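You operate a simulated robot arm through the tools that you are given. There is no shell and no other tool. Be economical: measure what you need, move in short steps, check, and stop when the job is done.

You are at the controls of a simulated two-armed robot. One attempt, no reset.

## Task
Close the corner: extractor off, both corner windows shut, bar across the door.

The check looks at the end state, three seconds after you hand in, the way a careful person would. Anything else that was tipped, shoved, dropped, spilled or broken makes it a failure.

## Robot
Two 7-joint arms with two-finger parallel grippers on one trunk, on a base that drives. Base frame: it is fixed to the floor where the robot stands at the start and does not move with it; the origin is under the middle of the robot, x ahead of it, y to its left, z up. Readings come in mm, degrees, newtons and seconds.
The left shoulder is at the start at [30, 119, 1073], the right one opposite. With the tool pointing down near the work surface each hand reaches from about 280 to 680 mm from the robot's upright axis, wherever it stands, measured 20 degrees to its own side. Places, roughly: brake pedal [400, 100, 100]; cabinet switch [400, 0, 1000]; door bar [900, -1800, 1000]; finishing slide [600, -200, 1400]; left rod [600, -700, 1100]; low slide [500, -300, 200]; right rod [600, -1400, 1100]; stitching slide [700, -400, 1400]. Payload 3.43 kg a hand.
The TCP of each hand is the grasp point between the finger pads, 30 mm short of the fingertips. In the tool frame z runs along the fingers and y along their closing line. The gripper opens to 94 mm. The fingers are 28 mm wide and 10 mm thick; the gripper's body (50 by 96 mm) begins 55 mm behind the TCP.
Orientation is that of the tool frame in the base frame, as [roll, pitch, yaw] about the fixed x, y, z axes, in that order (R = Rz(yaw) Ry(pitch) Rx(roll)). With the fingers straight down and closing along the base's y, the tool's x points along the base's -x, its y along +y and its z along -z.

## Interface
- The arms move only by the tool drive_tool. It takes "left_steps", "right_steps" or both (then of equal length, played together; a hand with none holds still); each is a list of rows, each a list of 3 entries, a list of its own where there are three numbers: the shift along the base's x, y, z in units of 50 mm (1.0 is 50 mm), then the turn, a rotation vector about the base's x, y, z in units of 5 degrees (1.0 is 5 degrees), then the closure in counts, from 0 (fully open) to 255 (shut). In form: [[[tx, ty, tz], [ax, ay, az], gripper], ...]. A call has 1 to 10 rows; each row shifts and turns the commanded pose from where the row before left it. A call with a number of a shift or a turn outside -1 to 1 is refused whole. Each row takes 0.2 s and may step no farther than 50 mm and 8.6 degrees from the row before; otherwise, or with a gripper value out of range, the whole call is refused. A pose out of reach is approached as far as the arm can. The call stops where the force on the tool passes 40 N (or 10 N more than at its start, if that is more) or the arm is blocked; 0.2 s more then pass. Each finger travels about 72 mm/s and halts on what it meets, pressing with about 26 N; the grip force reading is that of the motor and also rises with nothing between the fingers. The clock runs only during rows and for 0.2 s after the last one: add rows that do not move to give the fingers time. The reply holds the time, the measured pose of the TCP, the force on the tool along the base axes, the opening and the grip force, in the units named above and with some noise, with the torque about the TCP (base axes, N m) and any sound that the robot's microphone picked up.
- Cameras (640 x 400 px; columns grow to the right, rows downward): "scene" is now at [39.7, -36.8, 1780.9]; the picture's right is [-0.55, -0.84, 0.00], its down [-0.63, 0.41, -0.66] and it looks along [0.56, -0.36, -0.75] (base axes); focal length 273 px, centre (320, 200). "left" rides on the left gripper at [76, -14, -102] in its tool frame; the picture's right is [0.18, 0.98, 0.00], its down [-0.75, 0.14, -0.64] and it looks along [-0.63, 0.12, 0.77] (tool axes); focal length 243 px, centre (320, 200). "right" rides on the right gripper at [76, 14, -103] in its tool frame; the picture's right is [-0.18, 0.98, 0.00], its down [-0.75, -0.14, -0.64] and it looks along [-0.63, -0.12, 0.77] (tool axes); focal length 243 px, centre (320, 200).
- snapshot(camera): a new picture of that camera. No time passes.
- lift_body(by): slides the trunk up (or, below 0, down) by that many mm; the arms and the scene camera ride with it, the base frame stays. It gives what a move gives, with no picture.
- base_move(legs): drives the robot by 1 to 6 legs, each [ahead, turn to the left] in mm and degrees, along the robot's own axes; the way and the turn of a leg run together, so that a leg with both is an arc; at most 1500 mm and 180 degrees a leg. The arms and the cameras ride along, it lands a little off, and it stops where it bumps. It gives what a move gives.
- pan_tilt(pan, tilt): turns the head with the scene camera to pan (to the left, within 143 degrees either way) and tilt (down, from -29 to 69), counted from straight ahead of the robot. It gives what a move gives.
- pixel_to_xyz(camera, pixels): for up to 12 pixels [column, row] of the newest picture of that camera ("zoom" is the newest enlarged one), the place [x, y, z] in the base frame of the surface seen there, good to about 2 mm, but the place of the scene camera against the robot may be out by one fixed shift of up to 12 mm in any direction. No time passes.
- close_up(camera, box): a new picture of the part [left, top, right, bottom] of that camera's present view, enlarged. No time passes.
- job_done(): hands the job in; it is judged then, once.

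Work in short steps. Measure before you move; look again where a grasp or a placing could have gone wrong, and mend it. You have 80 turns and 62 pictures in all, those below and enlarged ones among them. Open the grippers and draw the arms clear of the work before you hand the job in, unless the task says otherwise; then end with one line.

The tools are called after "Emit:" by a JSON object that holds its "method" and its "body". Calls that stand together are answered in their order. drive_tool: Moves the arms, as the interface text tells. Its arguments: {"type":"object","properties":{"left_steps":{"type":"array"},"right_steps":{"type":"array"}},"required":[]} The other tools are called the same way: lift_body (by) slides the trunk up or down; base_move (legs) drives the base; pan_tilt (pan, tilt) turns the head that bears the scene camera; snapshot (camera) takes a picture; pixel_to_xyz (camera, pixels) gives the place of the surface under pixels of a picture; close_up (camera, box) takes an enlarged picture of a part of a camera's view; job_done () hands the job in.

At the start:

```text
time_s: 0.0
left_position: [292.0, -53.9, 1405.1]
left_tcp_rot: [-179.9, 0.1, 180.0]
left_wrist_force: [0.0, 0.2, -0.3]
left_moment: [-0.02, -0.01, -0.01]
left_gripper_width: 93.9
left_gripper_force: 0.2
right_position: [252.1, -390.1, 1480.6]
right_tcp_rot: [-179.9, 0.1, 179.9]
right_wrist_force: [0.2, 0.2, 0.1]
right_moment: [-0.02, 0.02, 0.05]
right_gripper_width: 93.8
right_gripper_force: 0.1
trunk travel left (down, up): [-339.0, 71.0]
robot x, y, heading: [0.4, -0.5, 0.0]
head pan, tilt: [-33.1, 48.3]
```

scene: 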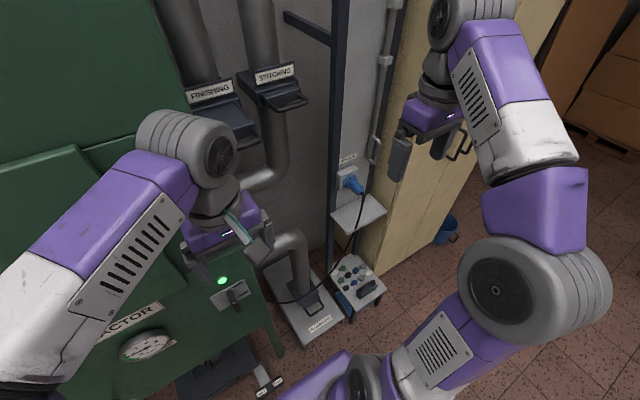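
right: 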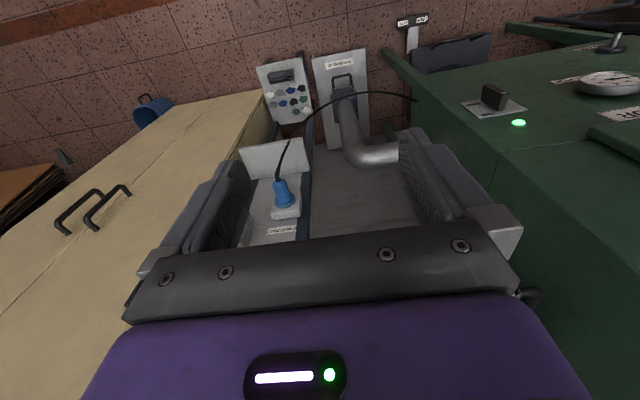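
left: 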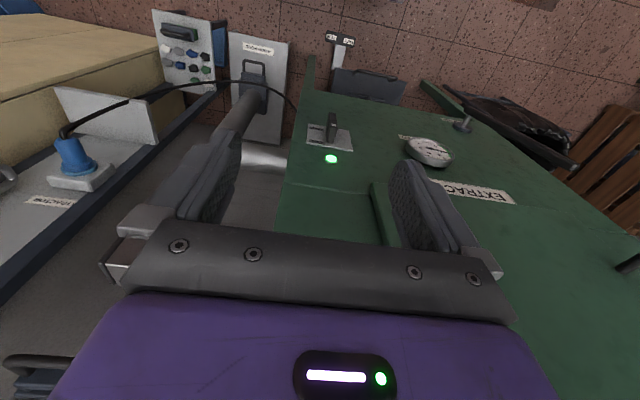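

The scene shows a green extractor cabinet with a lever switch near (235,293) and a lit green lamp at (222,280). I look around first: straight ahead and to the right.

Emit:
{"method": "pan_tilt", "body": {"pan": 0, "tilt": 30}}

Emit:
{"method": "snapshot", "body": {"camera": "scene"}}

Emit:
{"method": "pan_tilt", "body": {"pan": -60, "tilt": 20}}

Emit:
{"method": "snapshot", "body": {"camera": "scene"}}

```text
time_s: 1.0
left_position: [292.3, -54.1, 1405.2]
left_tcp_rot: [179.9, 0.1, -179.9]
left_wrist_force: [-0.2, 0.3, -0.3]
left_moment: [0.0, -0.01, -0.01]
left_gripper_width: 93.9
left_gripper_force: 0.1
right_position: [252.2, -389.4, 1479.0]
right_tcp_rot: [180.0, 0.1, 180.0]
right_wrist_force: [-0.6, 0.2, 0.3]
right_moment: [0.02, -0.01, 0.02]
right_gripper_width: 94.2
right_gripper_force: 0.0
trunk travel left (down, up): [-339.0, 71.0]
robot x, y, heading: [-0.7, -1.6, 0.2]
head pan, tilt: [0.0, 30.0]
```

```text
58 pictures are left
```

scene: 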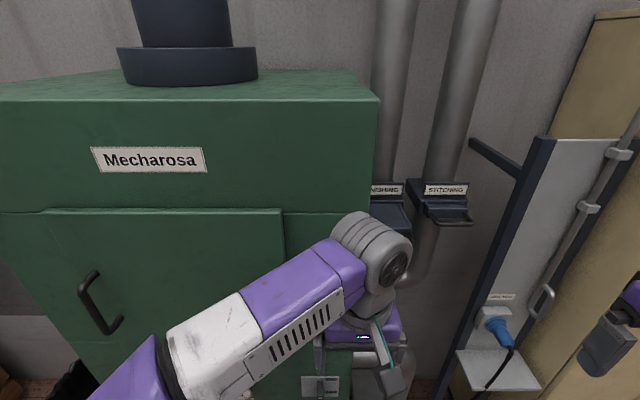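

```text
time_s: 2.3
left_position: [292.9, -54.1, 1403.4]
left_tcp_rot: [-179.9, 0.0, -180.0]
left_wrist_force: [-0.3, -0.6, -0.6]
left_moment: [0.0, 0.02, 0.05]
left_gripper_width: 94.2
left_gripper_force: 0.0
right_position: [251.5, -389.6, 1479.4]
right_tcp_rot: [-179.9, 0.1, 179.9]
right_wrist_force: [-0.1, -0.9, -0.1]
right_moment: [-0.03, 0.01, 0.01]
right_gripper_width: 94.1
right_gripper_force: 0.0
trunk travel left (down, up): [-339.0, 71.0]
robot x, y, heading: [-0.2, -2.2, 0.3]
head pan, tilt: [-60.0, 20.0]
```

```text
57 pictures are left
```

scene: 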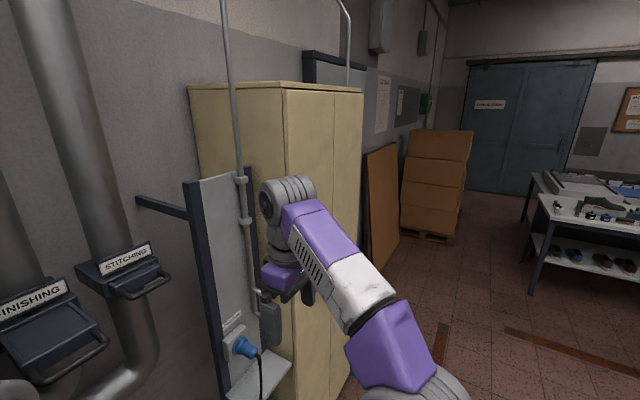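

Rods run up the wall left and right of the beige cabinet. I look upward to see the windows the rods act on.

Emit:
{"method": "pan_tilt", "body": {"pan": -50, "tilt": -20}}

Emit:
{"method": "snapshot", "body": {"camera": "scene"}}

Emit:
{"method": "pan_tilt", "body": {"pan": -40, "tilt": 40}}

Emit:
{"method": "snapshot", "body": {"camera": "scene"}}

```text
time_s: 3.4
left_position: [292.5, -54.3, 1405.0]
left_tcp_rot: [180.0, 0.0, -180.0]
left_wrist_force: [-0.5, -0.4, 0.0]
left_moment: [-0.01, 0.0, 0.01]
left_gripper_width: 94.2
left_gripper_force: 0.1
right_position: [252.1, -390.2, 1480.1]
right_tcp_rot: [-179.9, 0.1, 180.0]
right_wrist_force: [0.0, 0.1, -0.2]
right_moment: [-0.01, 0.03, 0.01]
right_gripper_width: 94.0
right_gripper_force: 0.1
trunk travel left (down, up): [-339.0, 71.0]
robot x, y, heading: [-1.9, -0.7, -0.1]
head pan, tilt: [-50.0, -20.0]
```

```text
56 pictures are left
```

scene: 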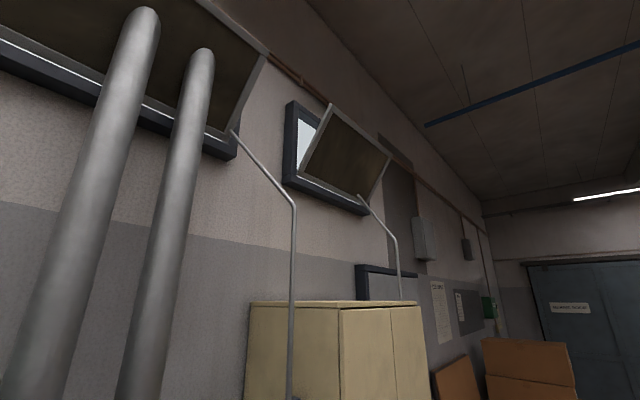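

```text
time_s: 4.7
left_position: [292.7, -53.9, 1404.3]
left_tcp_rot: [179.9, 0.1, 180.0]
left_wrist_force: [-0.5, 0.7, -0.4]
left_moment: [0.03, 0.02, 0.0]
left_gripper_width: 93.9
left_gripper_force: 0.1
right_position: [251.7, -389.8, 1480.1]
right_tcp_rot: [-179.9, 0.2, 179.8]
right_wrist_force: [-0.1, -0.2, 0.7]
right_moment: [-0.02, -0.01, -0.01]
right_gripper_width: 94.0
right_gripper_force: 0.0
trunk travel left (down, up): [-339.0, 71.0]
robot x, y, heading: [2.1, 1.9, -0.1]
head pan, tilt: [-40.0, 40.0]
```

```text
55 pictures are left
```

scene: 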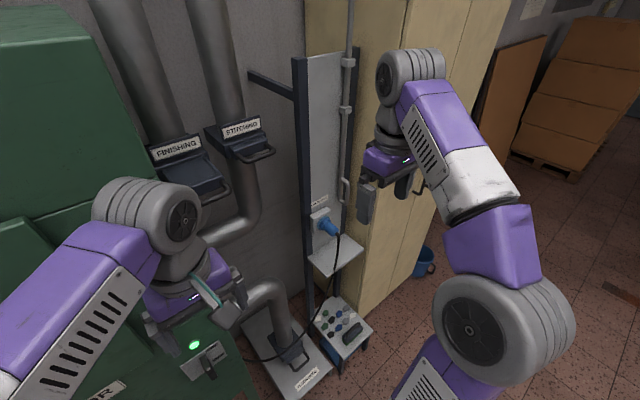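

Both windows are open inward, with rods hanging from them. I zoom in on the switch with the left camera, the left rod, and the wall notices.

Emit:
{"method": "close_up", "body": {"camera": "left", "box": [290, 20, 530, 220]}}

Emit:
{"method": "close_up", "body": {"camera": "scene", "box": [270, 20, 400, 280]}}

Emit:
{"method": "pixel_to_xyz", "body": {"camera": "scene", "pixels": [[350, 65], [344, 106], [345, 188], [345, 200], [329, 226], [330, 160], [312, 200], [335, 262], [207, 362], [194, 344], [400, 230], [295, 90]]}}

```text
2.00 times, centred on (410, 120) of left
```

zoom: 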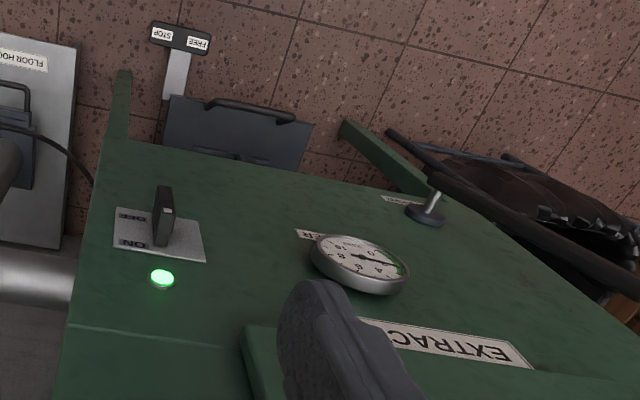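

```text
1.54 times, centred on (335, 150) of scene
```

zoom: 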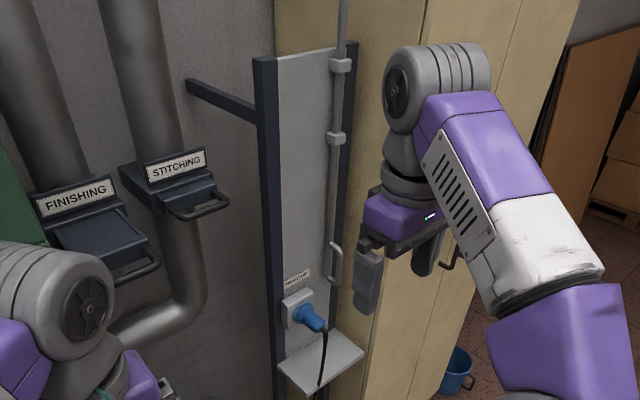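

```text
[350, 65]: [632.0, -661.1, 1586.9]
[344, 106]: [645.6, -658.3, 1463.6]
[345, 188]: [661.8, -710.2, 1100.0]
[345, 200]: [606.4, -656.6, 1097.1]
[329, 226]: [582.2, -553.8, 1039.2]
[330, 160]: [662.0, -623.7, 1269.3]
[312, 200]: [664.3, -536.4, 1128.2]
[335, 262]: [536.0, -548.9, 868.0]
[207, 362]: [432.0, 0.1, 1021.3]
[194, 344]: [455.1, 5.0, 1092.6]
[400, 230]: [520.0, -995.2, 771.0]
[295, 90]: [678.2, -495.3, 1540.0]
```

The switch plate is at about [450, 0, 1020]. I shift the left hand aside to see it plainly, then zoom.

Emit:
{"method": "drive_tool", "body": {"left_steps": [[[-0.2, 1, 0], [0, 0, 0], 0], [[-0.2, 1, 0], [0, 0, 0], 0], [[0, 1, 0], [0, 0, 0], 0], [[0, 1, 0], [0, 0, 0], 0]]}}

Emit:
{"method": "pan_tilt", "body": {"pan": -10, "tilt": 55}}

Emit:
{"method": "snapshot", "body": {"camera": "scene"}}

```text
refused: row 1 steps farther than a row can; nothing moved
```

```text
time_s: 5.6
left_position: [292.8, -54.1, 1404.5]
left_tcp_rot: [-179.9, 0.0, 180.0]
left_wrist_force: [-0.4, 0.3, 0.6]
left_moment: [-0.03, -0.02, -0.02]
left_gripper_width: 93.8
left_gripper_force: 0.1
right_position: [251.8, -390.7, 1479.8]
right_tcp_rot: [-180.0, 0.1, 179.9]
right_wrist_force: [0.1, 0.0, 0.5]
right_moment: [-0.02, 0.02, 0.01]
right_gripper_width: 94.0
right_gripper_force: 0.2
trunk travel left (down, up): [-339.0, 71.0]
robot x, y, heading: [-0.4, -0.3, 0.1]
head pan, tilt: [-10.0, 55.0]
```

```text
52 pictures are left
```

scene: 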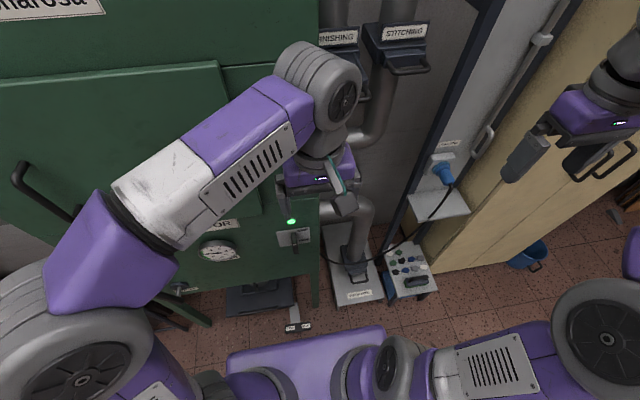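

The lever shows at (295,240). I zoom in on it.

Emit:
{"method": "close_up", "body": {"camera": "scene", "box": [255, 205, 335, 255]}}

Emit:
{"method": "pixel_to_xyz", "body": {"camera": "zoom", "pixels": [[320, 280], [310, 250], [320, 340], [250, 240], [400, 240], [240, 300], [400, 300], [290, 135], [330, 240]]}}

```text
8.00 times, centred on (295, 230) of scene
```

zoom: 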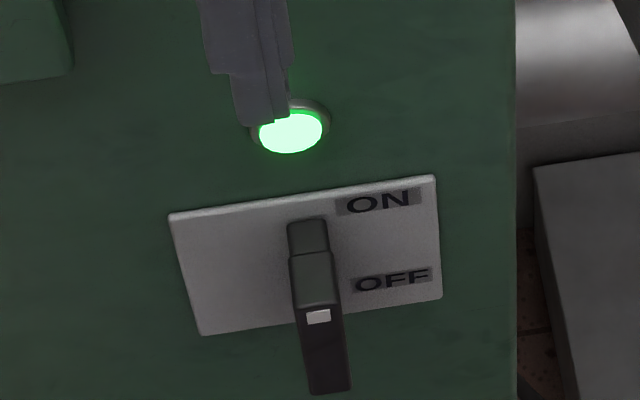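

```text
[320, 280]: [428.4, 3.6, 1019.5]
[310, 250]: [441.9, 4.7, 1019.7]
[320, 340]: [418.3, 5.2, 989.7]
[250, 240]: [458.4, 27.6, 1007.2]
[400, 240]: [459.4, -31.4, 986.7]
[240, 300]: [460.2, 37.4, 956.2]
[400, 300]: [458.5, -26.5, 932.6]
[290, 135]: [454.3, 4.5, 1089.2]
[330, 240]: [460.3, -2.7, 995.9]
```

I probe the lever shape with more points, to know its tilt.

Emit:
{"method": "pixel_to_xyz", "body": {"camera": "zoom", "pixels": [[306, 226], [306, 240], [312, 260], [314, 270], [316, 290], [316, 300], [318, 316], [322, 330], [325, 350], [328, 370], [330, 385], [345, 370]]}}

Emit:
{"method": "pixel_to_xyz", "body": {"camera": "scene", "pixels": [[218, 252], [180, 290], [260, 295], [293, 315]]}}

```text
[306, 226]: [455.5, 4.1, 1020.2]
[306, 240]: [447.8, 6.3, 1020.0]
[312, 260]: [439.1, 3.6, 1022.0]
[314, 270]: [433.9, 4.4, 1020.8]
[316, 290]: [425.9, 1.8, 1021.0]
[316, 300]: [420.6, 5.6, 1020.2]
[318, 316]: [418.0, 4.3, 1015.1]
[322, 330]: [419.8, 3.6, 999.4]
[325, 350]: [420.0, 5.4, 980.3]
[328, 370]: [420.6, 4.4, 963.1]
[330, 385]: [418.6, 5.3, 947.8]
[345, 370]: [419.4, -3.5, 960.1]
```

```text
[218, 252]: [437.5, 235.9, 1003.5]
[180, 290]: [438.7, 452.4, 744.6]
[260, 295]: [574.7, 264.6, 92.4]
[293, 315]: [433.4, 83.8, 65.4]
```

The knob is a flat upright bar (z 945–1021, x 418–458, y≈4) with its white mark at the top by ON; it probably turns about x. I need room to point the hand forward, so I check behind before backing off.

Emit:
{"method": "pan_tilt", "body": {"pan": -140, "tilt": 35}}

Emit:
{"method": "snapshot", "body": {"camera": "scene"}}

Emit:
{"method": "pan_tilt", "body": {"pan": 140, "tilt": 35}}

Emit:
{"method": "snapshot", "body": {"camera": "scene"}}

Emit:
{"method": "pan_tilt", "body": {"pan": -85, "tilt": 25}}

Emit:
{"method": "snapshot", "body": {"camera": "scene"}}

```text
time_s: 7.7
left_position: [293.3, -54.5, 1404.5]
left_tcp_rot: [-179.9, 0.0, -180.0]
left_wrist_force: [0.7, -0.2, 1.1]
left_moment: [-0.02, -0.02, 0.0]
left_gripper_width: 93.8
left_gripper_force: 0.1
right_position: [252.1, -389.9, 1479.8]
right_tcp_rot: [-180.0, 0.1, 179.9]
right_wrist_force: [0.2, 0.1, -0.2]
right_moment: [-0.03, -0.03, 0.01]
right_gripper_width: 93.9
right_gripper_force: 0.1
trunk travel left (down, up): [-339.0, 71.0]
robot x, y, heading: [-2.5, -0.1, -0.1]
head pan, tilt: [-140.0, 35.0]
```

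```text
50 pictures are left
```

scene: 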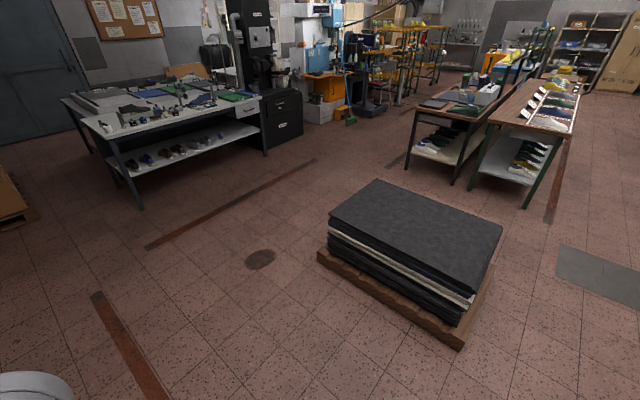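

```text
time_s: 11.6
left_position: [292.1, -53.9, 1404.3]
left_tcp_rot: [180.0, -0.1, 180.0]
left_wrist_force: [0.2, -0.9, -0.7]
left_moment: [0.02, 0.01, 0.01]
left_gripper_width: 94.2
left_gripper_force: 0.0
right_position: [253.1, -389.1, 1480.9]
right_tcp_rot: [-180.0, 0.1, 179.8]
right_wrist_force: [-0.8, -0.1, 0.2]
right_moment: [0.01, 0.04, 0.04]
right_gripper_width: 94.2
right_gripper_force: 0.1
trunk travel left (down, up): [-339.0, 71.0]
robot x, y, heading: [-1.5, 0.6, 0.1]
head pan, tilt: [140.0, 35.0]
```

```text
49 pictures are left
```

scene: 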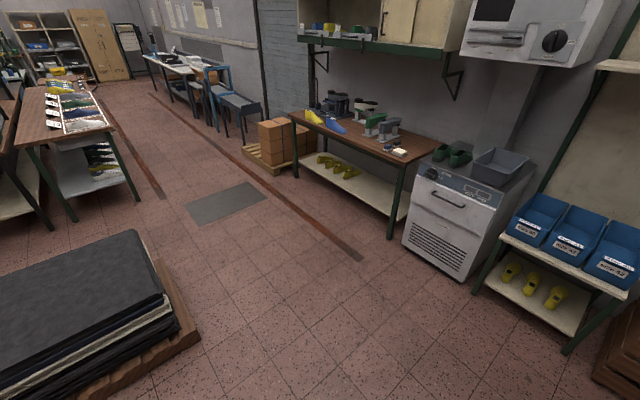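

```text
time_s: 14.8
left_position: [291.7, -53.9, 1404.9]
left_tcp_rot: [-179.9, 0.0, -179.9]
left_wrist_force: [-0.1, 0.6, 0.4]
left_moment: [-0.01, 0.02, 0.0]
left_gripper_width: 94.0
left_gripper_force: 0.0
right_position: [252.4, -391.2, 1479.2]
right_tcp_rot: [180.0, 0.2, 179.9]
right_wrist_force: [0.2, 0.5, -0.4]
right_moment: [0.01, 0.01, 0.03]
right_gripper_width: 94.1
right_gripper_force: 0.0
trunk travel left (down, up): [-339.0, 71.0]
robot x, y, heading: [1.2, -1.7, 0.1]
head pan, tilt: [-85.0, 25.0]
```

```text
48 pictures are left
```

scene: 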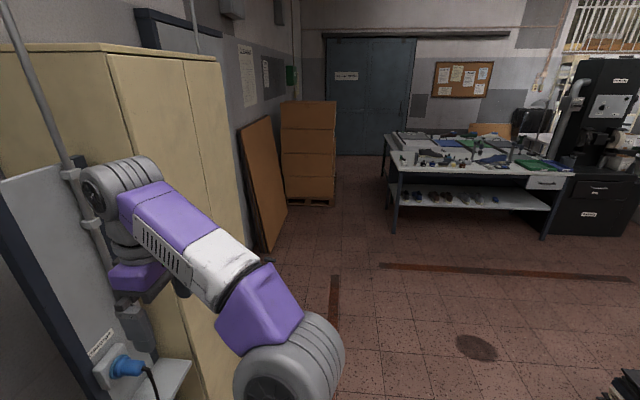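

Behind the robot is clear for about a metre. I back up 250 mm.

Emit:
{"method": "base_move", "body": {"legs": [[-250, 0]]}}

Emit:
{"method": "drive_tool", "body": {"left_steps": [[[0.25, 0.06, -0.46], [0, -1, 0], 0], [[0.25, 0.06, -0.46], [0, -1, 0], 0], [[0.25, 0.06, -0.46], [0, -1, 0], 0], [[0.25, 0.06, -0.46], [0, -1, 0], 0], [[0.25, 0.06, -0.46], [0, -1, 0], 0], [[0.25, 0.06, -0.46], [0, -1, 0], 0], [[0.25, 0.06, -0.46], [0, -1, 0], 0], [[0.25, 0.06, -0.46], [0, -1, 0], 0], [[0.25, 0.06, -0.46], [0, -1, 0], 0]]}}

Emit:
{"method": "drive_tool", "body": {"left_steps": [[[0.25, 0.06, -0.46], [0, -1, 0], 0], [[0.25, 0.06, -0.46], [0, -1, 0], 0], [[0.25, 0.06, -0.46], [0, -1, 0], 0], [[0.25, 0.06, -0.46], [0, -1, 0], 0], [[0.25, 0.06, -0.46], [0, -1, 0], 0], [[0.25, 0.06, -0.46], [0, -1, 0], 0], [[0.25, 0.06, -0.46], [0, -1, 0], 0], [[0.25, 0.06, -0.46], [0, -1, 0], 0], [[0.25, 0.06, -0.46], [0, -1, 0], 0]]}}

Emit:
{"method": "snapshot", "body": {"camera": "left"}}

```text
time_s: 16.6
left_position: [44.1, -55.1, 1405.8]
left_tcp_rot: [180.0, 0.0, 179.9]
left_wrist_force: [0.1, -0.1, -1.3]
left_moment: [0.01, 0.03, 0.02]
left_gripper_width: 94.2
left_gripper_force: 0.1
right_position: [3.0, -389.7, 1479.6]
right_tcp_rot: [180.0, 0.2, 179.8]
right_wrist_force: [0.0, -0.4, 0.6]
right_moment: [0.0, -0.01, -0.02]
right_gripper_width: 94.3
right_gripper_force: 0.0
trunk travel left (down, up): [-339.0, 71.0]
robot x, y, heading: [-251.3, -3.3, -0.1]
head pan, tilt: [-85.0, 25.0]
```

```text
time_s: 18.6
left_position: [156.6, -27.9, 1197.0]
left_tcp_rot: [179.9, 45.0, 179.8]
left_wrist_force: [0.3, -1.4, 0.1]
left_moment: [0.01, 0.03, 0.02]
left_gripper_width: 94.0
left_gripper_force: 0.0
right_position: [3.4, -390.3, 1479.7]
right_tcp_rot: [-180.0, 0.0, 179.8]
right_wrist_force: [-0.8, -0.2, -0.3]
right_moment: [0.01, -0.01, -0.02]
right_gripper_width: 94.1
right_gripper_force: 0.1
trunk travel left (down, up): [-339.0, 71.0]
robot x, y, heading: [-251.9, -4.1, -0.1]
head pan, tilt: [-85.0, 25.0]
```

```text
time_s: 20.6
left_position: [269.6, -0.1, 989.7]
left_tcp_rot: [26.3, 89.9, 26.3]
left_wrist_force: [0.1, -0.1, 0.2]
left_moment: [-0.03, -0.02, 0.02]
left_gripper_width: 94.2
left_gripper_force: 0.0
right_position: [4.2, -390.0, 1478.9]
right_tcp_rot: [180.0, 0.0, 179.8]
right_wrist_force: [-0.1, 0.6, 0.2]
right_moment: [-0.02, 0.01, 0.03]
right_gripper_width: 93.9
right_gripper_force: 0.0
trunk travel left (down, up): [-339.0, 71.0]
robot x, y, heading: [-250.1, -2.6, -0.2]
head pan, tilt: [-85.0, 25.0]
```

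```text
47 pictures are left
```

left: 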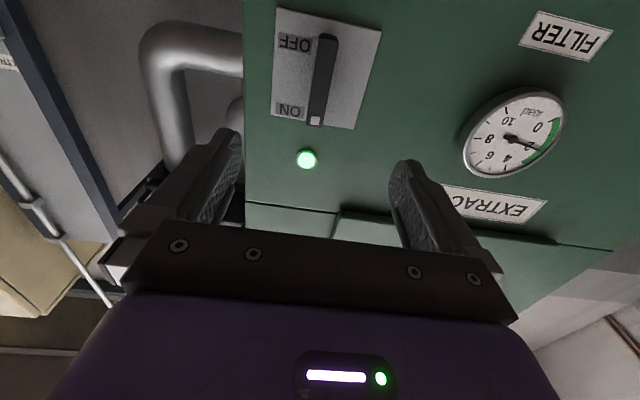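

The knob is plainly visible at (323,80), white mark at the ON end. I measure it with the left camera.

Emit:
{"method": "pixel_to_xyz", "body": {"camera": "left", "pixels": [[327, 45], [324, 65], [320, 90], [316, 112], [314, 122], [280, 12], [378, 32], [275, 115], [352, 126], [306, 158], [350, 70]]}}

Emit:
{"method": "close_up", "body": {"camera": "left", "box": [260, 0, 400, 170]}}

```text
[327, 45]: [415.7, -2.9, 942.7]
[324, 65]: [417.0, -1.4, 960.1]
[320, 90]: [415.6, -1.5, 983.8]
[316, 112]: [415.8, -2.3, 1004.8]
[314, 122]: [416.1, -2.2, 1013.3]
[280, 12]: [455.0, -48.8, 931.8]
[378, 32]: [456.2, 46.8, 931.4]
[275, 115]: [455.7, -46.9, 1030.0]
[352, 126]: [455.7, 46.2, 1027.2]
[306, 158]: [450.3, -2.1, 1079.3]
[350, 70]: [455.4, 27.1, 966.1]
```

```text
2.35 times, centred on (330, 85) of left
```

zoom: 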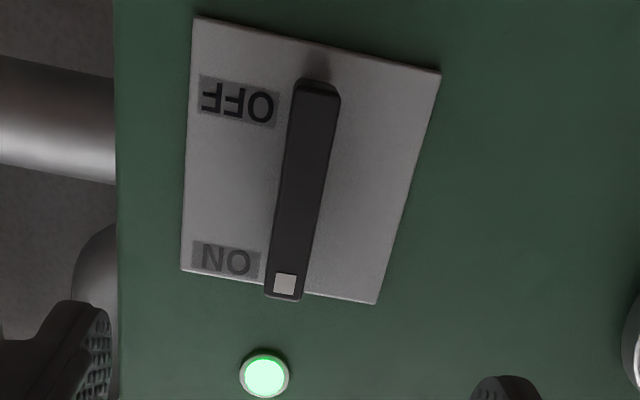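

Knob centre: [416–455, -2, 980]. I advance so the fingertips straddle it (TCP x≈417), then close gently and read.

Emit:
{"method": "drive_tool", "body": {"left_steps": [[[0.7, -0.04, -0.2], [0, 0, 0], 0], [[0.8, 0, 0], [0, 0, 0], 0], [[0.8, 0, 0], [0, 0, 0], 0], [[0.62, 0, 0], [0, 0, 0], 0], [[0, 0, 0], [0, 0, 0], 255], [[0, 0, 0], [0, 0, 0], 255], [[0, 0, 0], [0, 0, 0], 255], [[0, 0, 0], [0, 0, 0], 255]]}}

```text
time_s: 22.4
left_position: [414.6, -1.3, 980.2]
left_tcp_rot: [85.1, 90.0, 85.3]
left_wrist_force: [0.9, 6.6, -1.0]
left_moment: [0.0, -0.31, 0.07]
left_gripper_width: 22.6
left_gripper_force: 44.8
right_position: [4.8, -388.4, 1480.6]
right_tcp_rot: [-180.0, 0.1, 179.9]
right_wrist_force: [0.1, -0.2, -0.4]
right_moment: [0.0, -0.01, -0.01]
right_gripper_width: 93.9
right_gripper_force: 0.0
trunk travel left (down, up): [-339.0, 71.0]
robot x, y, heading: [-251.1, 1.8, 0.1]
head pan, tilt: [-85.0, 25.0]
```

It is gripped (22.6 mm). I turn 15° about +x (top toward the right) and watch the moment.

Emit:
{"method": "drive_tool", "body": {"left_steps": [[[0, 0, 0], [0, 0, 0], 255], [[0, 0, 0], [1, 0, 0], 255], [[0, 0, 0], [1, 0, 0], 255], [[0, 0, 0], [1, 0, 0], 255]]}}

Emit:
{"method": "snapshot", "body": {"camera": "left"}}

```text
time_s: 23.4
left_position: [415.8, -2.0, 980.3]
left_tcp_rot: [90.1, 74.8, 90.3]
left_wrist_force: [1.4, 10.0, -2.5]
left_moment: [-0.03, -1.27, -0.26]
left_gripper_width: 22.3
left_gripper_force: 44.9
right_position: [3.7, -386.6, 1480.5]
right_tcp_rot: [179.9, 0.0, 179.7]
right_wrist_force: [0.4, 0.4, 0.1]
right_moment: [0.01, 0.0, -0.03]
right_gripper_width: 94.1
right_gripper_force: 0.0
trunk travel left (down, up): [-339.0, 71.0]
robot x, y, heading: [-249.9, -2.9, -0.2]
head pan, tilt: [-85.0, 25.0]
```

```text
45 pictures are left
```

left: 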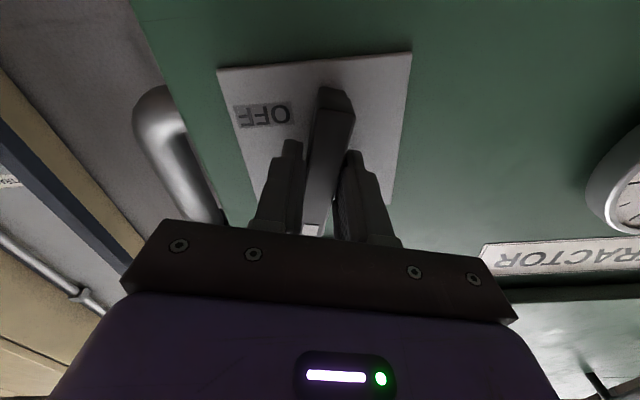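

The knob seems to follow with little torque. I keep turning.

Emit:
{"method": "drive_tool", "body": {"left_steps": [[[0, 0, 0], [1, 0, 0], 255], [[0, 0, 0], [1, 0, 0], 255], [[0, 0, 0], [1, 0, 0], 255], [[0, 0, 0], [1, 0, 0], 255], [[0, 0, 0], [1, 0, 0], 255], [[0, 0, 0], [1, 0, 0], 255]]}}

Emit:
{"method": "snapshot", "body": {"camera": "left"}}

```text
time_s: 24.8
left_position: [416.7, 0.4, 979.8]
left_tcp_rot: [90.0, 44.8, 90.0]
left_wrist_force: [-0.6, 10.7, -2.0]
left_moment: [-0.02, -0.54, -0.67]
left_gripper_width: 22.5
left_gripper_force: 45.0
right_position: [5.1, -388.0, 1480.2]
right_tcp_rot: [180.0, 0.1, 179.8]
right_wrist_force: [-0.2, 0.8, -1.5]
right_moment: [0.03, 0.01, 0.02]
right_gripper_width: 93.8
right_gripper_force: 0.2
trunk travel left (down, up): [-339.0, 71.0]
robot x, y, heading: [-249.4, -4.6, -0.0]
head pan, tilt: [-85.0, 25.0]
```

```text
44 pictures are left
```

left: 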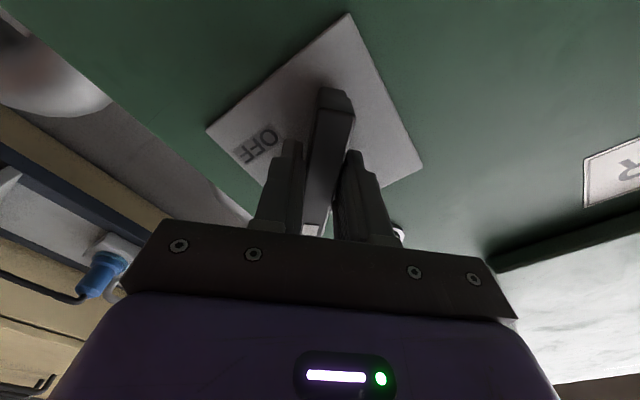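

The knob turns with the hand, and the lamp at (398,235) seems already unlit. I go on to 90°.

Emit:
{"method": "drive_tool", "body": {"left_steps": [[[0, 0, 0], [1, 0, 0], 255], [[0, 0, 0], [1, 0, 0], 255], [[0, 0, 0], [1, 0, 0], 255], [[0, 0, 0], [1, 0, 0], 255], [[0, 0, 0], [1, 0, 0], 255], [[0, 0, 0], [1, 0, 0], 255], [[0, 0, 0], [1, 0, 0], 255], [[0, 0, 0], [1, 0, 0], 255], [[0, 0, 0], [1, 0, 0], 255]]}}

Emit:
{"method": "snapshot", "body": {"camera": "left"}}

```text
time_s: 26.8
left_position: [415.8, -0.2, 980.6]
left_tcp_rot: [90.0, -0.1, 90.0]
left_wrist_force: [1.4, 10.0, -2.3]
left_moment: [-0.1, -0.08, -0.4]
left_gripper_width: 22.6
left_gripper_force: 44.9
right_position: [4.4, -389.1, 1480.1]
right_tcp_rot: [-180.0, 0.1, 179.8]
right_wrist_force: [0.5, -0.3, 0.0]
right_moment: [-0.02, 0.02, -0.04]
right_gripper_width: 94.3
right_gripper_force: 0.1
trunk travel left (down, up): [-339.0, 71.0]
robot x, y, heading: [-246.0, -0.6, -0.2]
head pan, tilt: [-85.0, 25.0]
```

```text
43 pictures are left
```

left: 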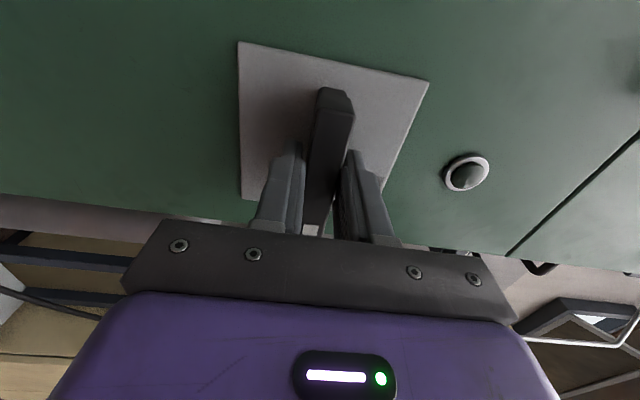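

The lamp is out. I feel for the end stop with two more small turns.

Emit:
{"method": "drive_tool", "body": {"left_steps": [[[0, 0, 0], [1, 0, 0], 255], [[0, 0, 0], [0, 0, 0], 255]]}}

```text
time_s: 27.4
left_position: [415.6, -2.2, 979.6]
left_tcp_rot: [90.0, -5.0, 90.1]
left_wrist_force: [1.5, 4.9, -3.7]
left_moment: [-1.33, 0.06, 0.86]
left_gripper_width: 24.2
left_gripper_force: 45.0
right_position: [3.6, -387.8, 1481.1]
right_tcp_rot: [179.9, -0.1, 179.9]
right_wrist_force: [-0.4, -0.7, 0.1]
right_moment: [0.0, 0.02, 0.05]
right_gripper_width: 93.8
right_gripper_force: 0.1
trunk travel left (down, up): [-339.0, 71.0]
robot x, y, heading: [-248.5, -0.2, -0.2]
head pan, tilt: [-85.0, 25.0]
```

The stop is at 90°. I undo the extra 5°, open, and back away.

Emit:
{"method": "drive_tool", "body": {"left_steps": [[[0, 0, 0], [-1, 0, 0], 255], [[0, 0, 0], [0, 0, 0], 0], [[0, 0, 0], [0, 0, 0], 0], [[0, 0, 0], [0, 0, 0], 0], [[0, 0, 0], [0, 0, 0], 0], [[-0.8, 0, 0], [0, 0, 0], 0], [[-1, 0, 0], [0, 0, 0], 0], [[-1, 0, 0], [0, 0, 0], 0]]}}

Emit:
{"method": "snapshot", "body": {"camera": "left"}}

```text
time_s: 29.2
left_position: [275.5, -2.1, 979.4]
left_tcp_rot: [90.0, -0.1, 90.0]
left_wrist_force: [-0.2, 0.6, 0.1]
left_moment: [0.01, 0.0, 0.02]
left_gripper_width: 94.0
left_gripper_force: 0.0
right_position: [2.3, -391.3, 1479.6]
right_tcp_rot: [180.0, 0.2, 179.7]
right_wrist_force: [-0.1, -0.2, -0.3]
right_moment: [0.03, 0.03, 0.01]
right_gripper_width: 93.9
right_gripper_force: 0.0
trunk travel left (down, up): [-339.0, 71.0]
robot x, y, heading: [-248.7, -0.2, -0.3]
head pan, tilt: [-85.0, 25.0]
```

```text
42 pictures are left
```

left: 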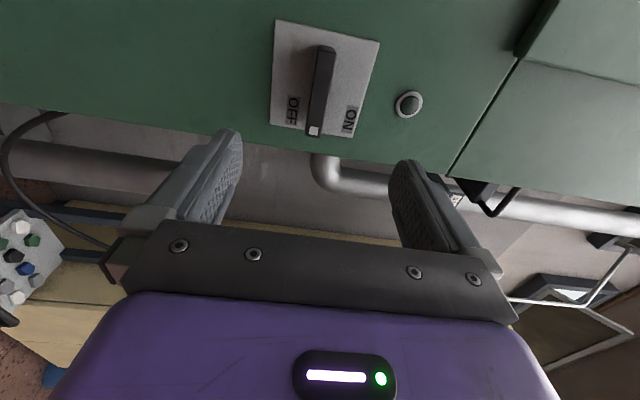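

The knob's mark now points right and the lamp is dark. Next the windows: I zoom on the left window and rod linkage and on the handle.

Emit:
{"method": "pan_tilt", "body": {"pan": -45, "tilt": -25}}

Emit:
{"method": "snapshot", "body": {"camera": "scene"}}

Emit:
{"method": "pixel_to_xyz", "body": {"camera": "scene", "pixels": [[320, 200], [300, 300], [330, 150], [340, 230], [400, 200], [420, 150]]}}

Emit:
{"method": "pan_tilt", "body": {"pan": -38, "tilt": 30}}

Emit:
{"method": "snapshot", "body": {"camera": "scene"}}

```text
time_s: 30.4
left_position: [275.7, -1.9, 979.7]
left_tcp_rot: [90.0, -0.1, 89.9]
left_wrist_force: [0.2, -0.4, 0.3]
left_moment: [-0.03, -0.01, 0.04]
left_gripper_width: 94.3
left_gripper_force: 0.1
right_position: [3.0, -389.6, 1479.6]
right_tcp_rot: [180.0, 0.1, 179.7]
right_wrist_force: [-0.5, -0.3, -0.1]
right_moment: [-0.01, 0.04, -0.01]
right_gripper_width: 94.0
right_gripper_force: 0.1
trunk travel left (down, up): [-339.0, 71.0]
robot x, y, heading: [-249.1, -3.0, -0.2]
head pan, tilt: [-45.0, -25.0]
```

```text
41 pictures are left
```

scene: 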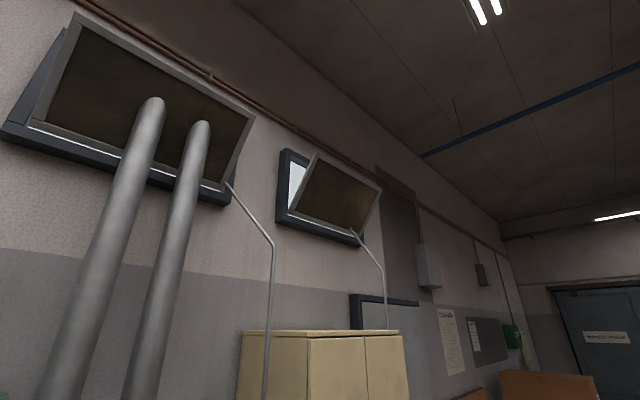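

```text
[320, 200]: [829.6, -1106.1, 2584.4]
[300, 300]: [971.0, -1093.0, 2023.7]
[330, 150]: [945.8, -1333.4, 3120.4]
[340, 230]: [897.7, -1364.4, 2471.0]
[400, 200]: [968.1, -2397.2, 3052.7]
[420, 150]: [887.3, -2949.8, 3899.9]
```

```text
time_s: 31.6
left_position: [275.7, -1.8, 980.5]
left_tcp_rot: [89.9, -0.1, 90.0]
left_wrist_force: [0.4, -0.3, -0.1]
left_moment: [-0.02, -0.02, -0.03]
left_gripper_width: 93.9
left_gripper_force: 0.1
right_position: [2.9, -389.7, 1479.9]
right_tcp_rot: [180.0, 0.1, 179.8]
right_wrist_force: [0.1, 0.8, 0.2]
right_moment: [0.03, 0.0, 0.05]
right_gripper_width: 94.0
right_gripper_force: 0.0
trunk travel left (down, up): [-339.0, 71.0]
robot x, y, heading: [-247.7, 0.5, 0.1]
head pan, tilt: [-38.0, 30.0]
```

```text
40 pictures are left
```

scene: 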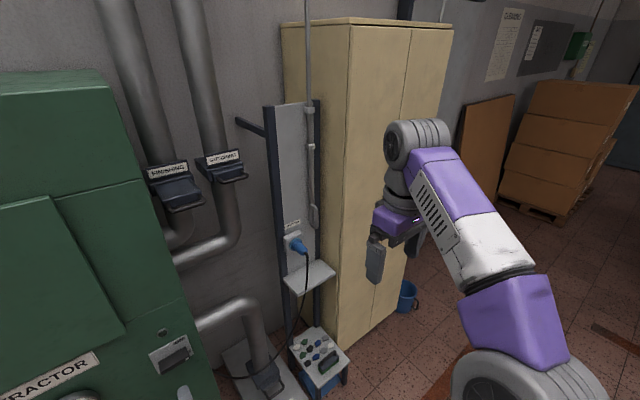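

I zoom in on the left rod's handle around (313,215) and measure points.

Emit:
{"method": "close_up", "body": {"camera": "scene", "box": [270, 90, 350, 250]}}

Emit:
{"method": "close_up", "body": {"camera": "scene", "box": [280, 190, 344, 230]}}

```text
2.50 times, centred on (310, 170) of scene
```

zoom: 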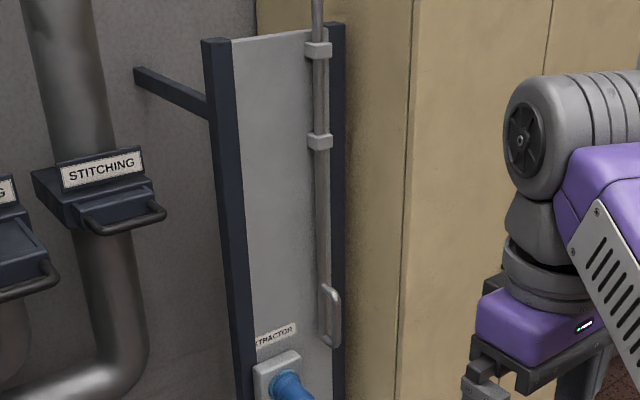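

```text
10.00 times, centred on (312, 210) of scene
```

zoom: 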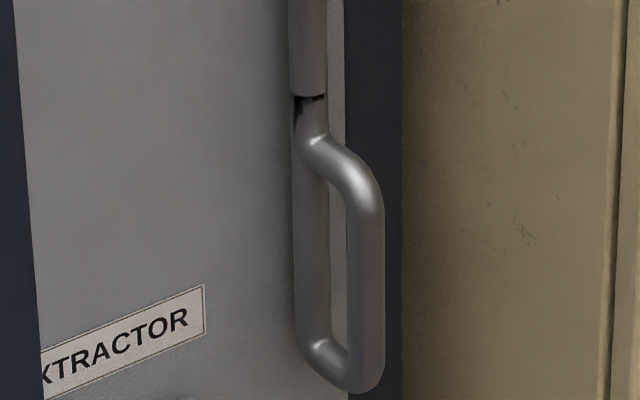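

The handle is a vertical D projecting toward the robot. I measure grip bar, rod and cabinet edges.

Emit:
{"method": "pixel_to_xyz", "body": {"camera": "zoom", "pixels": [[365, 200], [366, 250], [366, 300], [364, 370], [340, 150], [310, 250], [308, 60], [320, 345], [600, 200], [430, 200], [370, 200], [620, 100]]}}

Emit:
{"method": "pixel_to_xyz", "body": {"camera": "scene", "pixels": [[349, 200], [345, 100], [310, 110], [311, 147], [300, 270], [320, 280], [330, 330], [305, 345], [308, 50], [440, 60], [340, 345]]}}

```text
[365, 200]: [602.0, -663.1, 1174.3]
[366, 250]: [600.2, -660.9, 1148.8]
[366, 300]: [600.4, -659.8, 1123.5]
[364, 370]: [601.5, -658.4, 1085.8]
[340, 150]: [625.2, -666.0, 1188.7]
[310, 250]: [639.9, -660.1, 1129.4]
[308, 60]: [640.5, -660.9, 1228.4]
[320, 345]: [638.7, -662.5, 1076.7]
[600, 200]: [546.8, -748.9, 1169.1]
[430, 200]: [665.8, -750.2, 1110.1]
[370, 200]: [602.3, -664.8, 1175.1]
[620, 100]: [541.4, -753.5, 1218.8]
```

```text
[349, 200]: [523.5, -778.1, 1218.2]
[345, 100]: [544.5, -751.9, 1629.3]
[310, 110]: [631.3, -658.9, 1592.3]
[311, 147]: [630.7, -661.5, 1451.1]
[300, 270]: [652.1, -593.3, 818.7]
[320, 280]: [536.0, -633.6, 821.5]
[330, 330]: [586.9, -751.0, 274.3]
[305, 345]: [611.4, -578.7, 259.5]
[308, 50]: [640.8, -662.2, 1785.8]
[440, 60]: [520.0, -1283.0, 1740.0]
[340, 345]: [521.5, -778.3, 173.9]
```

Plan: push the left rod with the right hand at the D handle (bar ≈ [600,-665,1085–1180]). First I swing the left hand further left, then drive sideways: turn right, ahead 540, turn back.

Emit:
{"method": "drive_tool", "body": {"left_steps": [[[-0.5, 0.8, 0], [0, 0, 0], 0], [[-0.5, 0.8, 0], [0, 0, 0], 0], [[0, 0.9, 0], [0, 0, 0], 0], [[0, 0.9, 0], [0, 0, 0], 0]]}}

Emit:
{"method": "base_move", "body": {"legs": [[0, -90], [530, 0], [0, 90]]}}

Emit:
{"method": "pan_tilt", "body": {"pan": -10, "tilt": 40}}

Emit:
{"method": "snapshot", "body": {"camera": "scene"}}

```text
time_s: 32.6
left_position: [225.9, 167.3, 980.5]
left_tcp_rot: [90.0, 0.0, 90.0]
left_wrist_force: [0.2, 0.1, 0.2]
left_moment: [0.0, 0.0, -0.02]
left_gripper_width: 94.1
left_gripper_force: 0.1
right_position: [2.1, -389.8, 1479.8]
right_tcp_rot: [-179.9, 0.2, 179.8]
right_wrist_force: [0.3, -0.4, -0.2]
right_moment: [-0.01, 0.02, -0.02]
right_gripper_width: 93.9
right_gripper_force: 0.1
trunk travel left (down, up): [-339.0, 71.0]
robot x, y, heading: [-251.8, -0.8, -0.0]
head pan, tilt: [-38.0, 30.0]
```

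```text
time_s: 43.4
left_position: [227.2, -357.8, 981.0]
left_tcp_rot: [90.0, -0.1, 90.8]
left_wrist_force: [-0.3, -1.1, -0.4]
left_moment: [0.02, 0.01, -0.02]
left_gripper_width: 94.0
left_gripper_force: 0.0
right_position: [12.7, -920.4, 1479.9]
right_tcp_rot: [-179.9, 0.1, -179.4]
right_wrist_force: [-0.6, 0.4, 0.3]
right_moment: [0.0, 0.01, 0.03]
right_gripper_width: 94.0
right_gripper_force: 0.0
trunk travel left (down, up): [-339.0, 71.0]
robot x, y, heading: [-246.9, -528.9, 0.5]
head pan, tilt: [-38.0, 30.0]
```

```text
time_s: 44.3
left_position: [228.5, -359.5, 980.4]
left_tcp_rot: [90.0, -0.1, 90.8]
left_wrist_force: [-0.1, -0.2, 0.9]
left_moment: [0.01, -0.01, -0.01]
left_gripper_width: 93.9
left_gripper_force: 0.1
right_position: [12.7, -919.7, 1479.1]
right_tcp_rot: [180.0, 0.1, -179.4]
right_wrist_force: [0.6, 0.0, 0.2]
right_moment: [0.01, 0.0, 0.02]
right_gripper_width: 94.1
right_gripper_force: 0.1
trunk travel left (down, up): [-339.0, 71.0]
robot x, y, heading: [-246.8, -531.1, 0.3]
head pan, tilt: [-10.0, 40.0]
```

```text
37 pictures are left
```

scene: 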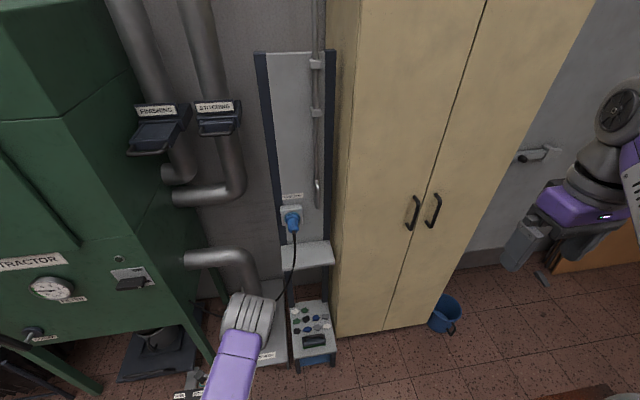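

Clear view now: handle at (316,190). I drive ahead 100 mm and swing the right hand to point forward in front of the handle.

Emit:
{"method": "base_move", "body": {"legs": [[100, 0]]}}

Emit:
{"method": "drive_tool", "body": {"right_steps": [[[0.35, 0.28, -0.39], [0, -1, 0], 0], [[0.35, 0.28, -0.39], [0, -1, 0], 0], [[0.35, 0.28, -0.39], [0, -1, 0], 0], [[0.35, 0.28, -0.39], [0, -1, 0], 0], [[0.35, 0.28, -0.39], [0, -1, 0], 0], [[0.35, 0.28, -0.39], [0, -1, 0], 0], [[0.35, 0.28, -0.39], [0, -1, 0], 0], [[0.35, 0.28, -0.39], [0, -1, 0], 0], [[0.35, 0.28, -0.39], [0, -1, 0], 0]]}}

Emit:
{"method": "drive_tool", "body": {"right_steps": [[[0.35, 0.28, -0.39], [0, -1, 0], 0], [[0.35, 0.28, -0.39], [0, -1, 0], 0], [[0.35, 0.28, -0.39], [0, -1, 0], 0], [[0.35, 0.28, -0.39], [0, -1, 0], 0], [[0.35, 0.28, -0.39], [0, -1, 0], 0], [[0.35, 0.28, -0.39], [0, -1, 0], 0], [[0.35, 0.28, -0.39], [0, -1, 0], 0], [[0.35, 0.28, -0.39], [0, -1, 0], 0], [[0.35, 0.28, -0.39], [0, -1, 0], 0]]}}

Emit:
{"method": "snapshot", "body": {"camera": "right"}}

```text
time_s: 45.5
left_position: [327.5, -357.2, 981.6]
left_tcp_rot: [90.0, -0.1, 90.6]
left_wrist_force: [-0.3, 0.0, -0.4]
left_moment: [-0.02, -0.01, -0.03]
left_gripper_width: 93.9
left_gripper_force: 0.0
right_position: [110.8, -918.9, 1480.0]
right_tcp_rot: [180.0, 0.0, -179.5]
right_wrist_force: [0.6, -0.2, 0.0]
right_moment: [-0.02, 0.02, 0.01]
right_gripper_width: 93.9
right_gripper_force: 0.0
trunk travel left (down, up): [-339.0, 71.0]
robot x, y, heading: [-145.0, -531.0, 0.5]
head pan, tilt: [-10.0, 40.0]
```

```text
time_s: 47.5
left_position: [328.3, -357.1, 979.8]
left_tcp_rot: [90.0, 0.0, 90.7]
left_wrist_force: [1.1, -0.3, -0.8]
left_moment: [-0.02, 0.03, -0.04]
left_gripper_width: 94.0
left_gripper_force: 0.0
right_position: [269.9, -790.7, 1305.5]
right_tcp_rot: [-179.6, 45.2, -179.3]
right_wrist_force: [0.8, 0.7, 0.7]
right_moment: [-0.03, 0.02, 0.03]
right_gripper_width: 94.0
right_gripper_force: 0.0
trunk travel left (down, up): [-339.0, 71.0]
robot x, y, heading: [-146.1, -532.1, 0.8]
head pan, tilt: [-10.0, 40.0]
```

```text
time_s: 49.5
left_position: [327.6, -355.9, 980.8]
left_tcp_rot: [89.9, -0.2, 90.9]
left_wrist_force: [0.0, 0.1, -0.2]
left_moment: [0.02, 0.03, -0.02]
left_gripper_width: 94.3
left_gripper_force: 0.1
right_position: [427.8, -666.1, 1127.7]
right_tcp_rot: [-71.4, 89.6, -71.5]
right_wrist_force: [0.0, -0.3, -0.8]
right_moment: [0.02, -0.02, 0.0]
right_gripper_width: 94.1
right_gripper_force: 0.1
trunk travel left (down, up): [-339.0, 71.0]
robot x, y, heading: [-143.6, -529.7, 0.4]
head pan, tilt: [-10.0, 40.0]
```

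```text
36 pictures are left
```

right: 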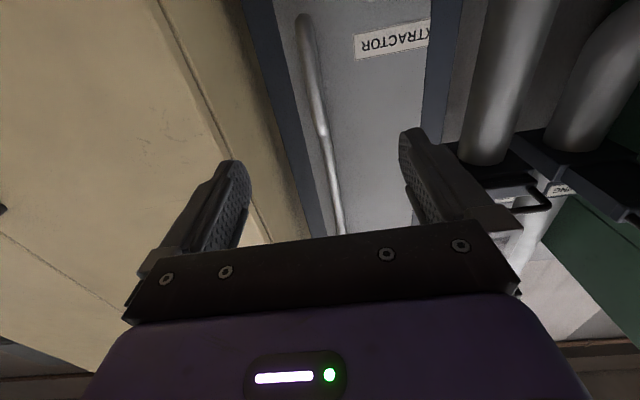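

The handle runs from (305,20) to about (325,135). I measure it with this hand camera.

Emit:
{"method": "close_up", "body": {"camera": "right", "box": [240, 0, 420, 240]}}

Emit:
{"method": "pixel_to_xyz", "body": {"camera": "right", "pixels": [[304, 30], [309, 60], [315, 90], [322, 120], [326, 140], [334, 190], [340, 225], [302, 16], [235, 80], [170, 40]]}}

```text
1.67 times, centred on (330, 120) of right
```

zoom: 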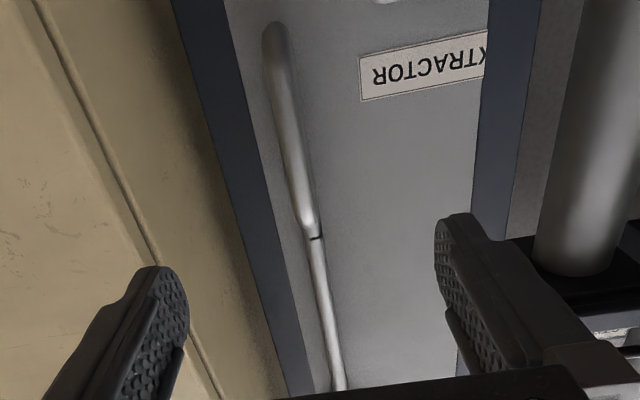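

```text
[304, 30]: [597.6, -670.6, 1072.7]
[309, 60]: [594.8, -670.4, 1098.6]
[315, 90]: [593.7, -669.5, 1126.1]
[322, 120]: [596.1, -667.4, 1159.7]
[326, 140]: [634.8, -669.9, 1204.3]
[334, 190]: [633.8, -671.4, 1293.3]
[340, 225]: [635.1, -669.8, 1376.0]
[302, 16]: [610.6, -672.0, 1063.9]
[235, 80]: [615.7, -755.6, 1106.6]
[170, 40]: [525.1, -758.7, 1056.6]
```

Bar: x≈600, y≈-670, z 1070–1165. I half-close the fingers, advance 172 mm onto the bar and grip.

Emit:
{"method": "drive_tool", "body": {"right_steps": [[[0.7, -0.08, -0.1], [0, 0, 0], 90], [[0.9, 0, 0], [0, 0, 0], 90], [[0.9, 0, 0], [0, 0, 0], 90], [[0.9, 0, 0], [0, 0, 0], 90], [[0, 0, 0], [0, 0, 0], 255], [[0, 0, 0], [0, 0, 0], 255], [[0, 0, 0], [0, 0, 0], 255], [[0, 0, 0], [0, 0, 0], 255]]}}

Emit:
{"method": "snapshot", "body": {"camera": "right"}}

```text
time_s: 51.2
left_position: [324.1, -328.7, 975.0]
left_tcp_rot: [90.7, 0.1, 94.5]
left_wrist_force: [-0.6, -0.6, 0.4]
left_moment: [-0.01, -0.01, 0.01]
left_gripper_width: 94.0
left_gripper_force: 0.0
right_position: [539.8, -637.1, 1166.5]
right_tcp_rot: [-115.5, 89.3, -116.2]
right_wrist_force: [0.5, 0.5, 0.5]
right_moment: [0.02, -0.04, 0.01]
right_gripper_width: 0.1
right_gripper_force: 25.9
right hand out of reach, approached as far as the arm can: row 2, 3, 4
trunk travel left (down, up): [-339.0, 71.0]
robot x, y, heading: [-143.7, -531.6, 0.4]
head pan, tilt: [-10.0, 40.0]
```

```text
34 pictures are left
```

right: 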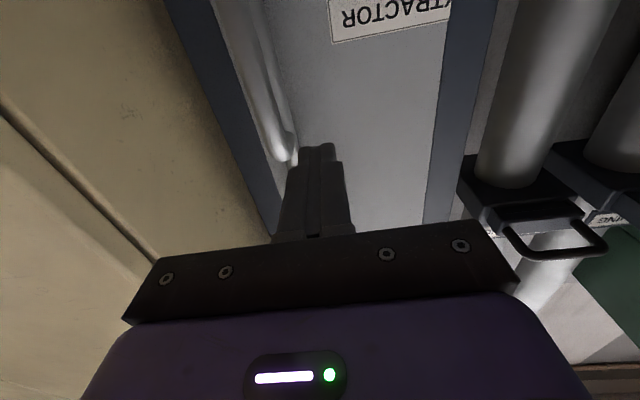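

Out of reach at x≈540; the base must be nearer. I open, back the hand off, and look at the floor space ahead.

Emit:
{"method": "drive_tool", "body": {"right_steps": [[[-1, 0, 0], [0, 0, 0], 90], [[-1, 0, 0], [0, 0, 0], 90], [[-1, 0, 0], [0, 0, 0], 90], [[-0.4, 0, 0], [0, 0, 0], 90]]}}

Emit:
{"method": "pan_tilt", "body": {"pan": -5, "tilt": 66}}

Emit:
{"method": "snapshot", "body": {"camera": "scene"}}

```text
time_s: 52.2
left_position: [327.8, -359.2, 979.7]
left_tcp_rot: [90.1, -0.1, 90.5]
left_wrist_force: [-0.8, 0.2, 0.8]
left_moment: [-0.03, 0.01, 0.0]
left_gripper_width: 94.3
left_gripper_force: 0.1
right_position: [371.8, -628.5, 1167.5]
right_tcp_rot: [-83.9, 89.6, -83.7]
right_wrist_force: [1.1, 0.0, -0.5]
right_moment: [-0.01, 0.05, 0.01]
right_gripper_width: 60.8
right_gripper_force: 0.0
trunk travel left (down, up): [-339.0, 71.0]
robot x, y, heading: [-147.4, -531.1, 0.9]
head pan, tilt: [-10.0, 40.0]
```

```text
time_s: 53.1
left_position: [326.4, -358.1, 981.3]
left_tcp_rot: [90.0, -0.1, 90.7]
left_wrist_force: [-0.5, 0.6, -0.3]
left_moment: [0.0, 0.01, 0.0]
left_gripper_width: 94.2
left_gripper_force: 0.1
right_position: [371.4, -629.8, 1169.0]
right_tcp_rot: [-80.9, 89.5, -80.9]
right_wrist_force: [0.1, 0.3, 0.4]
right_moment: [0.04, 0.0, -0.01]
right_gripper_width: 61.0
right_gripper_force: 0.1
trunk travel left (down, up): [-339.0, 71.0]
robot x, y, heading: [-147.8, -530.3, 0.6]
head pan, tilt: [-5.0, 66.0]
```

```text
33 pictures are left
```

scene: 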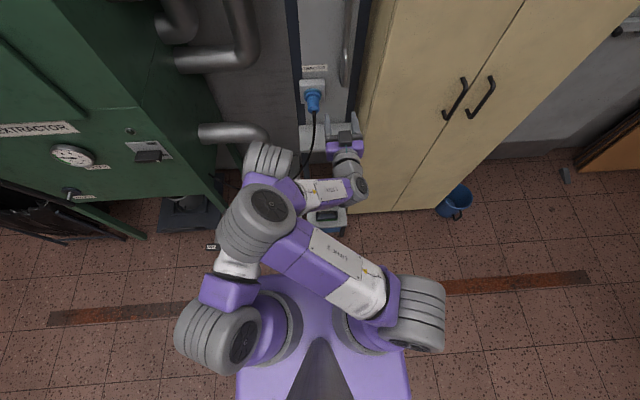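

I measure the pedestal front and robot front.

Emit:
{"method": "pixel_to_xyz", "body": {"camera": "scene", "pixels": [[328, 212], [328, 230], [345, 215], [320, 272], [250, 292], [400, 292], [360, 250], [380, 210], [270, 170], [330, 190], [205, 247], [455, 200]]}}

```text
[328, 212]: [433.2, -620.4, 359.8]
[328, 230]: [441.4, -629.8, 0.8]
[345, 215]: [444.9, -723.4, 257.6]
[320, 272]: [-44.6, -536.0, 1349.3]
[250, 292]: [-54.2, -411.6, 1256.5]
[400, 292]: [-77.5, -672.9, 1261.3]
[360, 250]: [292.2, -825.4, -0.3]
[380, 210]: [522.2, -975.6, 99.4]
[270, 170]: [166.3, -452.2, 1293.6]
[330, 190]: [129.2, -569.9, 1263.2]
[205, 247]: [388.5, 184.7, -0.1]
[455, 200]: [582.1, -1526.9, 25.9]
```

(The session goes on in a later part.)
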